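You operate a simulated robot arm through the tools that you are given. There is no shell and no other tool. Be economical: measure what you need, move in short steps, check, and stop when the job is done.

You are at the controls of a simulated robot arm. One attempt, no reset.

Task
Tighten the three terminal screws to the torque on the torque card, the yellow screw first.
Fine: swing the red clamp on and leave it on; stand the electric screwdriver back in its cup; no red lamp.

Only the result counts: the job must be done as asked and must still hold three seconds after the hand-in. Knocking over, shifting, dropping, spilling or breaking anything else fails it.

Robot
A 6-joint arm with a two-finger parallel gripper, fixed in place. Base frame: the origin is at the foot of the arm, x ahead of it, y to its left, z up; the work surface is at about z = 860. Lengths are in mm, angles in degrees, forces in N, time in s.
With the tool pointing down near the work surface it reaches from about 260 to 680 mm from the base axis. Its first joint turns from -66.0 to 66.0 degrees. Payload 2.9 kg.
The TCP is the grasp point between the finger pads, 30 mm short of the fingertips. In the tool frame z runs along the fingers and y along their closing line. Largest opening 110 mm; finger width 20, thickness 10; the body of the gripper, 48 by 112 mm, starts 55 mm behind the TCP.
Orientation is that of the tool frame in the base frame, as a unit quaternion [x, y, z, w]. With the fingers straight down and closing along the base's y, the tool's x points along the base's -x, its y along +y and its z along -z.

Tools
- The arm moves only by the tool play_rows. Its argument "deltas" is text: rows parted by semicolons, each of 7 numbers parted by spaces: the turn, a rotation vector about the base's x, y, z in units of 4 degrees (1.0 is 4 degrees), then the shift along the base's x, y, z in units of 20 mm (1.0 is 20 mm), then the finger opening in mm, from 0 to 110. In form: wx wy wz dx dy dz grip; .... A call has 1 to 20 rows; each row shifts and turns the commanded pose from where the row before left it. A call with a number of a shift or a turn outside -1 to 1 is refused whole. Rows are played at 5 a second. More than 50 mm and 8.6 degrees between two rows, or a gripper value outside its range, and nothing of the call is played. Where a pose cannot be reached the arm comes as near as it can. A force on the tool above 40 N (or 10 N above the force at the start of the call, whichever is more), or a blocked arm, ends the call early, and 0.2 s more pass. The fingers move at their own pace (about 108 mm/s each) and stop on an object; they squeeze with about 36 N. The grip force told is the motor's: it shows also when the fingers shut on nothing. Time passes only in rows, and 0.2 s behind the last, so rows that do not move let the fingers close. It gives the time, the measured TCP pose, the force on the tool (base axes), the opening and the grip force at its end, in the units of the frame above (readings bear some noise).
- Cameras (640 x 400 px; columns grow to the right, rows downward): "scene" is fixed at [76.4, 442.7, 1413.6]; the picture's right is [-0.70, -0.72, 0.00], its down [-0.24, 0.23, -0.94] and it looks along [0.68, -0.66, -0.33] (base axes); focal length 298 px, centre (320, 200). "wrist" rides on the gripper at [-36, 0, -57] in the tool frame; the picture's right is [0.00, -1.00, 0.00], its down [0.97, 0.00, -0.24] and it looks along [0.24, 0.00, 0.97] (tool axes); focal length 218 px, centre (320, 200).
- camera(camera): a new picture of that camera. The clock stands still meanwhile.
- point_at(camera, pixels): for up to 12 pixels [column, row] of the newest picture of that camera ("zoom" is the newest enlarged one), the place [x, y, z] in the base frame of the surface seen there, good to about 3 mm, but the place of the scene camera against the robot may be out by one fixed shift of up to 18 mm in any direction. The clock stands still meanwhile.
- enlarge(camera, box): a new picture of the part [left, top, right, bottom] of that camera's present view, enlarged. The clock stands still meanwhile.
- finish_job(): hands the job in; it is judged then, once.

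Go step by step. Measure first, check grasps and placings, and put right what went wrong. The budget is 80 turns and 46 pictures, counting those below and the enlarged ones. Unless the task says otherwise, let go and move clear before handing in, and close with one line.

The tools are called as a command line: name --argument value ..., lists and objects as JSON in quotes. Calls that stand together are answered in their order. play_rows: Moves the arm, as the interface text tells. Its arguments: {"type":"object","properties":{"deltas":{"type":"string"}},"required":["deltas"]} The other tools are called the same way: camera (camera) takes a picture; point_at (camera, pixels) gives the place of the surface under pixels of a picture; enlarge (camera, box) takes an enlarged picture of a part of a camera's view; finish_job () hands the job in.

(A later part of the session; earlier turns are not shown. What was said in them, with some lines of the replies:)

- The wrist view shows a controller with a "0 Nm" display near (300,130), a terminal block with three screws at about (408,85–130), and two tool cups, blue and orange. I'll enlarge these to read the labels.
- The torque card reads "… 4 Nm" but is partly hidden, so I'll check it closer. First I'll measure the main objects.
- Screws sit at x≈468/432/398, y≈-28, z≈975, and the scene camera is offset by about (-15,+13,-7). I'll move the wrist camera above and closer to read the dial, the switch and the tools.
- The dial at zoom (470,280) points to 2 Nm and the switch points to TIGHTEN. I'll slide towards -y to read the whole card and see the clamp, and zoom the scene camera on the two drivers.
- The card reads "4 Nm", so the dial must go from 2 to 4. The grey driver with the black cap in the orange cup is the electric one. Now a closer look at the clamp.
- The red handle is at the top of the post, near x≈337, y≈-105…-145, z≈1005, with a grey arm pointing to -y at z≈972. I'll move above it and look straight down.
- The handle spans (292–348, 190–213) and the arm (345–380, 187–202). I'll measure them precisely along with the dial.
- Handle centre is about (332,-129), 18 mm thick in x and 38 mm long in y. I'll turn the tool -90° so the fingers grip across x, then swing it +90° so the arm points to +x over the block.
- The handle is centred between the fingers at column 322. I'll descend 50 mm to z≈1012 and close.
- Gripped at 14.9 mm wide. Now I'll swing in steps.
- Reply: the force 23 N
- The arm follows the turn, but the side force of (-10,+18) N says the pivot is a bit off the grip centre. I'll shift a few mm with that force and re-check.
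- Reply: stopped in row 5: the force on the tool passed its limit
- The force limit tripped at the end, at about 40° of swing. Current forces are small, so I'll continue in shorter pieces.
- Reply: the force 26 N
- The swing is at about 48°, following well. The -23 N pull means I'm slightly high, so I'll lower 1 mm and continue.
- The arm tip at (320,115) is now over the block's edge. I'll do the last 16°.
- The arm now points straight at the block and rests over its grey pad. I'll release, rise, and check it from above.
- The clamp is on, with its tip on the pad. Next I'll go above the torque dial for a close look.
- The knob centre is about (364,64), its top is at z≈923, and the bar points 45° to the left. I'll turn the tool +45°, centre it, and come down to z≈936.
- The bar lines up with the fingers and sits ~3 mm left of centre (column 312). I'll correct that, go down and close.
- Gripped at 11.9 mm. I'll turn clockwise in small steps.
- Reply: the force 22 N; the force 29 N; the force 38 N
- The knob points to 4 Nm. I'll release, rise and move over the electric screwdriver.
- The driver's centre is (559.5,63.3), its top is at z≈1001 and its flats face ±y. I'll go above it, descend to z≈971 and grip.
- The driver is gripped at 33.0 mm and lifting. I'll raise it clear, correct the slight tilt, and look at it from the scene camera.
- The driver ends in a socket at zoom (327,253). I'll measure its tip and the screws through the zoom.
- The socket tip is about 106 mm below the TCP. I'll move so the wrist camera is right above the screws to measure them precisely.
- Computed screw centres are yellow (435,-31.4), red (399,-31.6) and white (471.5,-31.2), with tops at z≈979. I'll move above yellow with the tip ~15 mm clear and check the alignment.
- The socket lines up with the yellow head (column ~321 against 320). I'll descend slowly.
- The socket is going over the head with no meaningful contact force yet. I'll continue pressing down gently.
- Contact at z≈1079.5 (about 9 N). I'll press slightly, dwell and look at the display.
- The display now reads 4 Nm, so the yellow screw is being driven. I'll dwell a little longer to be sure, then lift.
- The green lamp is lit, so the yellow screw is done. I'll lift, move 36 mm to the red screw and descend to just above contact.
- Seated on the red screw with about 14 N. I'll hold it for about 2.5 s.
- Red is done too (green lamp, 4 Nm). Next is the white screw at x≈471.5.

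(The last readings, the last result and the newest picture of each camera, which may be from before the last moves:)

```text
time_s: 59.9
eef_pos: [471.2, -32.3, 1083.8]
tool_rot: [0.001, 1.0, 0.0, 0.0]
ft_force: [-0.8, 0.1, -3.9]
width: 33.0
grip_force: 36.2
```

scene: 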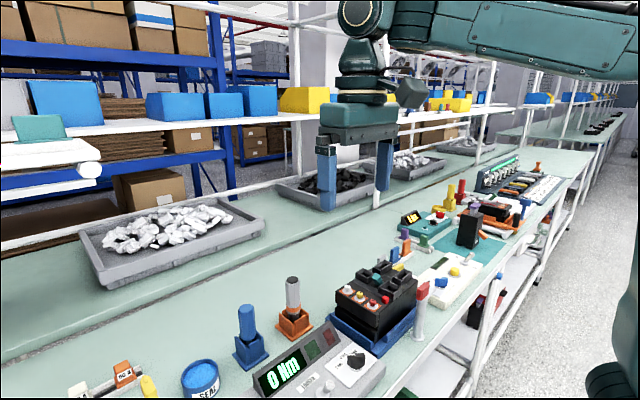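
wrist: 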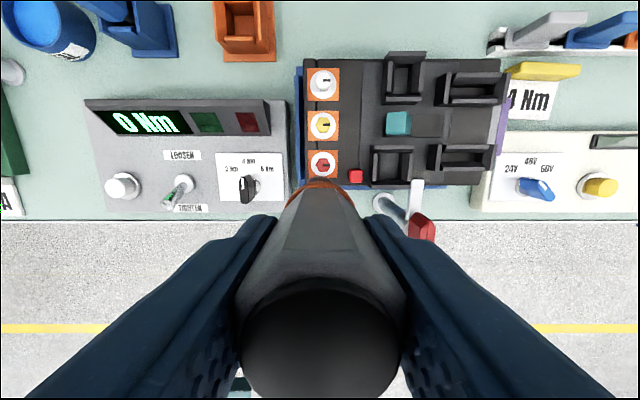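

play_rows --deltas "0 0 0 0 0.03 -0.1 0;0 0 0 0 0 -0.1 0;0 0 0 0 0 -0.08 0;0 0 0 0 0 -0.06 0"

enlarge --camera "scene" --box '[300, 240, 420, 400]'

```text
time_s: 60.9
eef_pos: [471.4, -29.4, 1079.4]
tool_rot: [0.001, 1.0, 0.0, 0.001]
ft_force: [-1.9, -5.7, 10.6]
width: 33.3
grip_force: 36.4
```

```text
2.50 times, centred on (360, 320) of scene
```

zoom: 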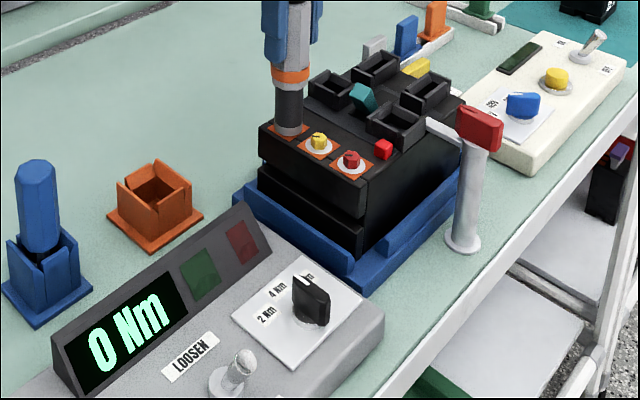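

Seated on the white screw, so I'll hold again.

play_rows --deltas "0 0 0 0 -0.02 -0.04 0;0 0 0 0 0 0 0;0 0 0 0 0 0 0;0 0 0 0 0 -0.02 0;0 0 0 0 0 0 0;0 0 0 0 0 0 0;0 0 0 0 0 0 0;0 0 0 0 0 0 0;0 0 0 0 0 0 0;0 0 0 0 0 0 0;0 0 0 0 0 0 0"

enlarge --camera "scene" --box '[300, 240, 420, 400]'

```text
time_s: 63.3
eef_pos: [471.0, -32.0, 1076.6]
tool_rot: [0.001, 1.0, 0.0, 0.0]
ft_force: [2.3, 3.5, 10.3]
width: 33.1
grip_force: 36.1
```

```text
2.50 times, centred on (360, 320) of scene
```

zoom: 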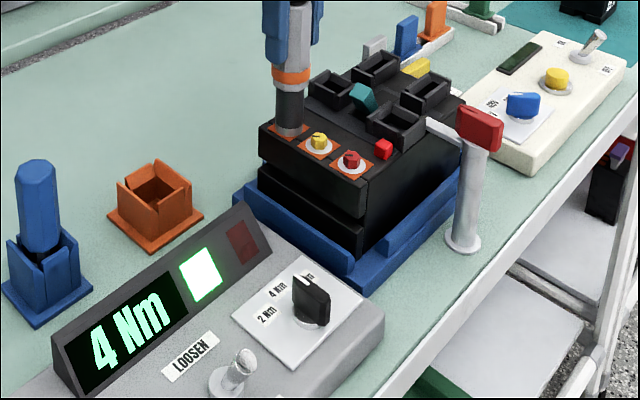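

All three screws are done. I'll lift and return to directly above the cup by reversing the summed shifts (+88.8, +94.3 mm).

play_rows --deltas "0 0 0 0 0 0.4 0;0 0 0 0 0 0.8 0;0 0 0 0 0 0.5 0;0 0 0 0.888 0.943 0 0;0 0 0 0.888 0.943 0 0;0 0 0 0.888 0.943 0 0;0 0 0 0.888 0.943 0 0;0 0 0 0.888 0.943 0 0;0 0 0 0 0 -1 0;0 0 0 0 0 -1 0;0 0 0 0 0 -1 0;0 0 0 0 0 0 0"

enlarge --camera "scene" --box '[240, 240, 360, 360]'

```text
time_s: 65.9
eef_pos: [558.8, 62.5, 1050.8]
tool_rot: [0.001, 1.0, 0.0, 0.0]
ft_force: [0.3, 0.0, -3.8]
width: 33.2
grip_force: 36.0
```

```text
3.33 times, centred on (300, 300) of scene
```

zoom: 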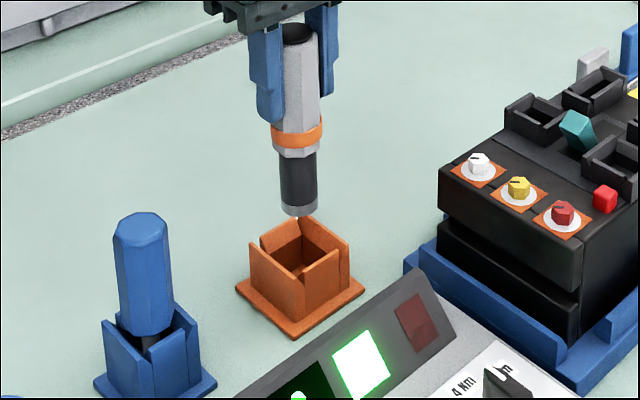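

The driver hangs centred over the cup. I'll lower it gently the remaining 77 mm.

play_rows --deltas "0 0 0 0 0 -0.6 0;0 0 0 0 0 -0.6 0;0 0 0 0 0 -0.5 0;0 0 0 0 0 -0.5 0;0 0 0 0 0 -0.5 0;0 0 0 0 0 -0.5 0;0 0 0 0 0 -0.3 0;0 0 0 0 0 -0.2 0;0 0 0 0 0 -0.1 0;0 0 0 0 0 0 0"

```text
time_s: 68.1
eef_pos: [559.3, 63.9, 974.7]
tool_rot: [0.001, 1.0, 0.0, 0.0]
ft_force: [-0.9, 0.2, -3.4]
width: 32.9
grip_force: 36.1
```

play_rows --deltas "0 0 0 0 0 -0.06 0;0 0 0 0 0 -0.05 0;0 0 0 0 0 -0.03 0;0 0 0 0 0 0 0"

```text
time_s: 69.1
eef_pos: [559.6, 63.1, 973.3]
tool_rot: [0.0, 1.0, 0.001, 0.0]
ft_force: [-6.8, -1.8, 16.1]
width: 33.3
grip_force: 36.4
```

It's touching the bottom of the cup (+19 N). I'll open and rise straight up.

play_rows --deltas "0 0 0 0 0 0.03 60;0 0 0 0 0 0 60;0 0 0 0 0 0 60;0 0 0 0 0 0.7 60;0 0 0 0 0 1 60;0 0 0 0 0 1 60;0 0 0 0 0 1 60;0 0 0 0 0 1 60;0 0 0 0 0 1 60;0 0 0 0 0 1 60;0 0 0 -1 0 0 60;0 0 0 -1 0 0 60;0 0 0 0 0 0 60"

enlarge --camera "scene" --box '[220, 230, 460, 400]'

camera --camera "wrist"

```text
time_s: 71.9
eef_pos: [519.6, 63.7, 1106.7]
tool_rot: [0.001, 1.0, 0.001, 0.0]
ft_force: [-0.3, -0.4, -0.5]
width: 60.2
grip_force: 0.0
```

```text
2.35 times, centred on (340, 315) of scene
```

zoom: 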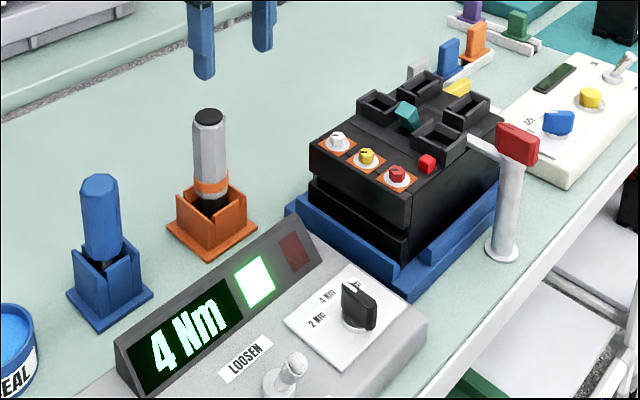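

```text
3 pictures are left
```

wrist: 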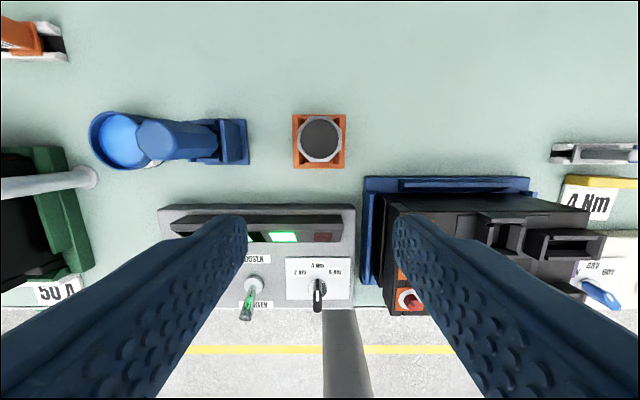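

The driver stands upright in its cup (wrist 320,140), the green lamp is lit and the red one dark, the clamp is on, and the arm is clear, so I'm handing in.

finish_job

```text
The job is handed in.
```

I tightened all three terminal screws to 4 Nm, in the order yellow, red, white. The red clamp is on and the electric screwdriver is back in its cup; the red lamp was dark each time I checked.
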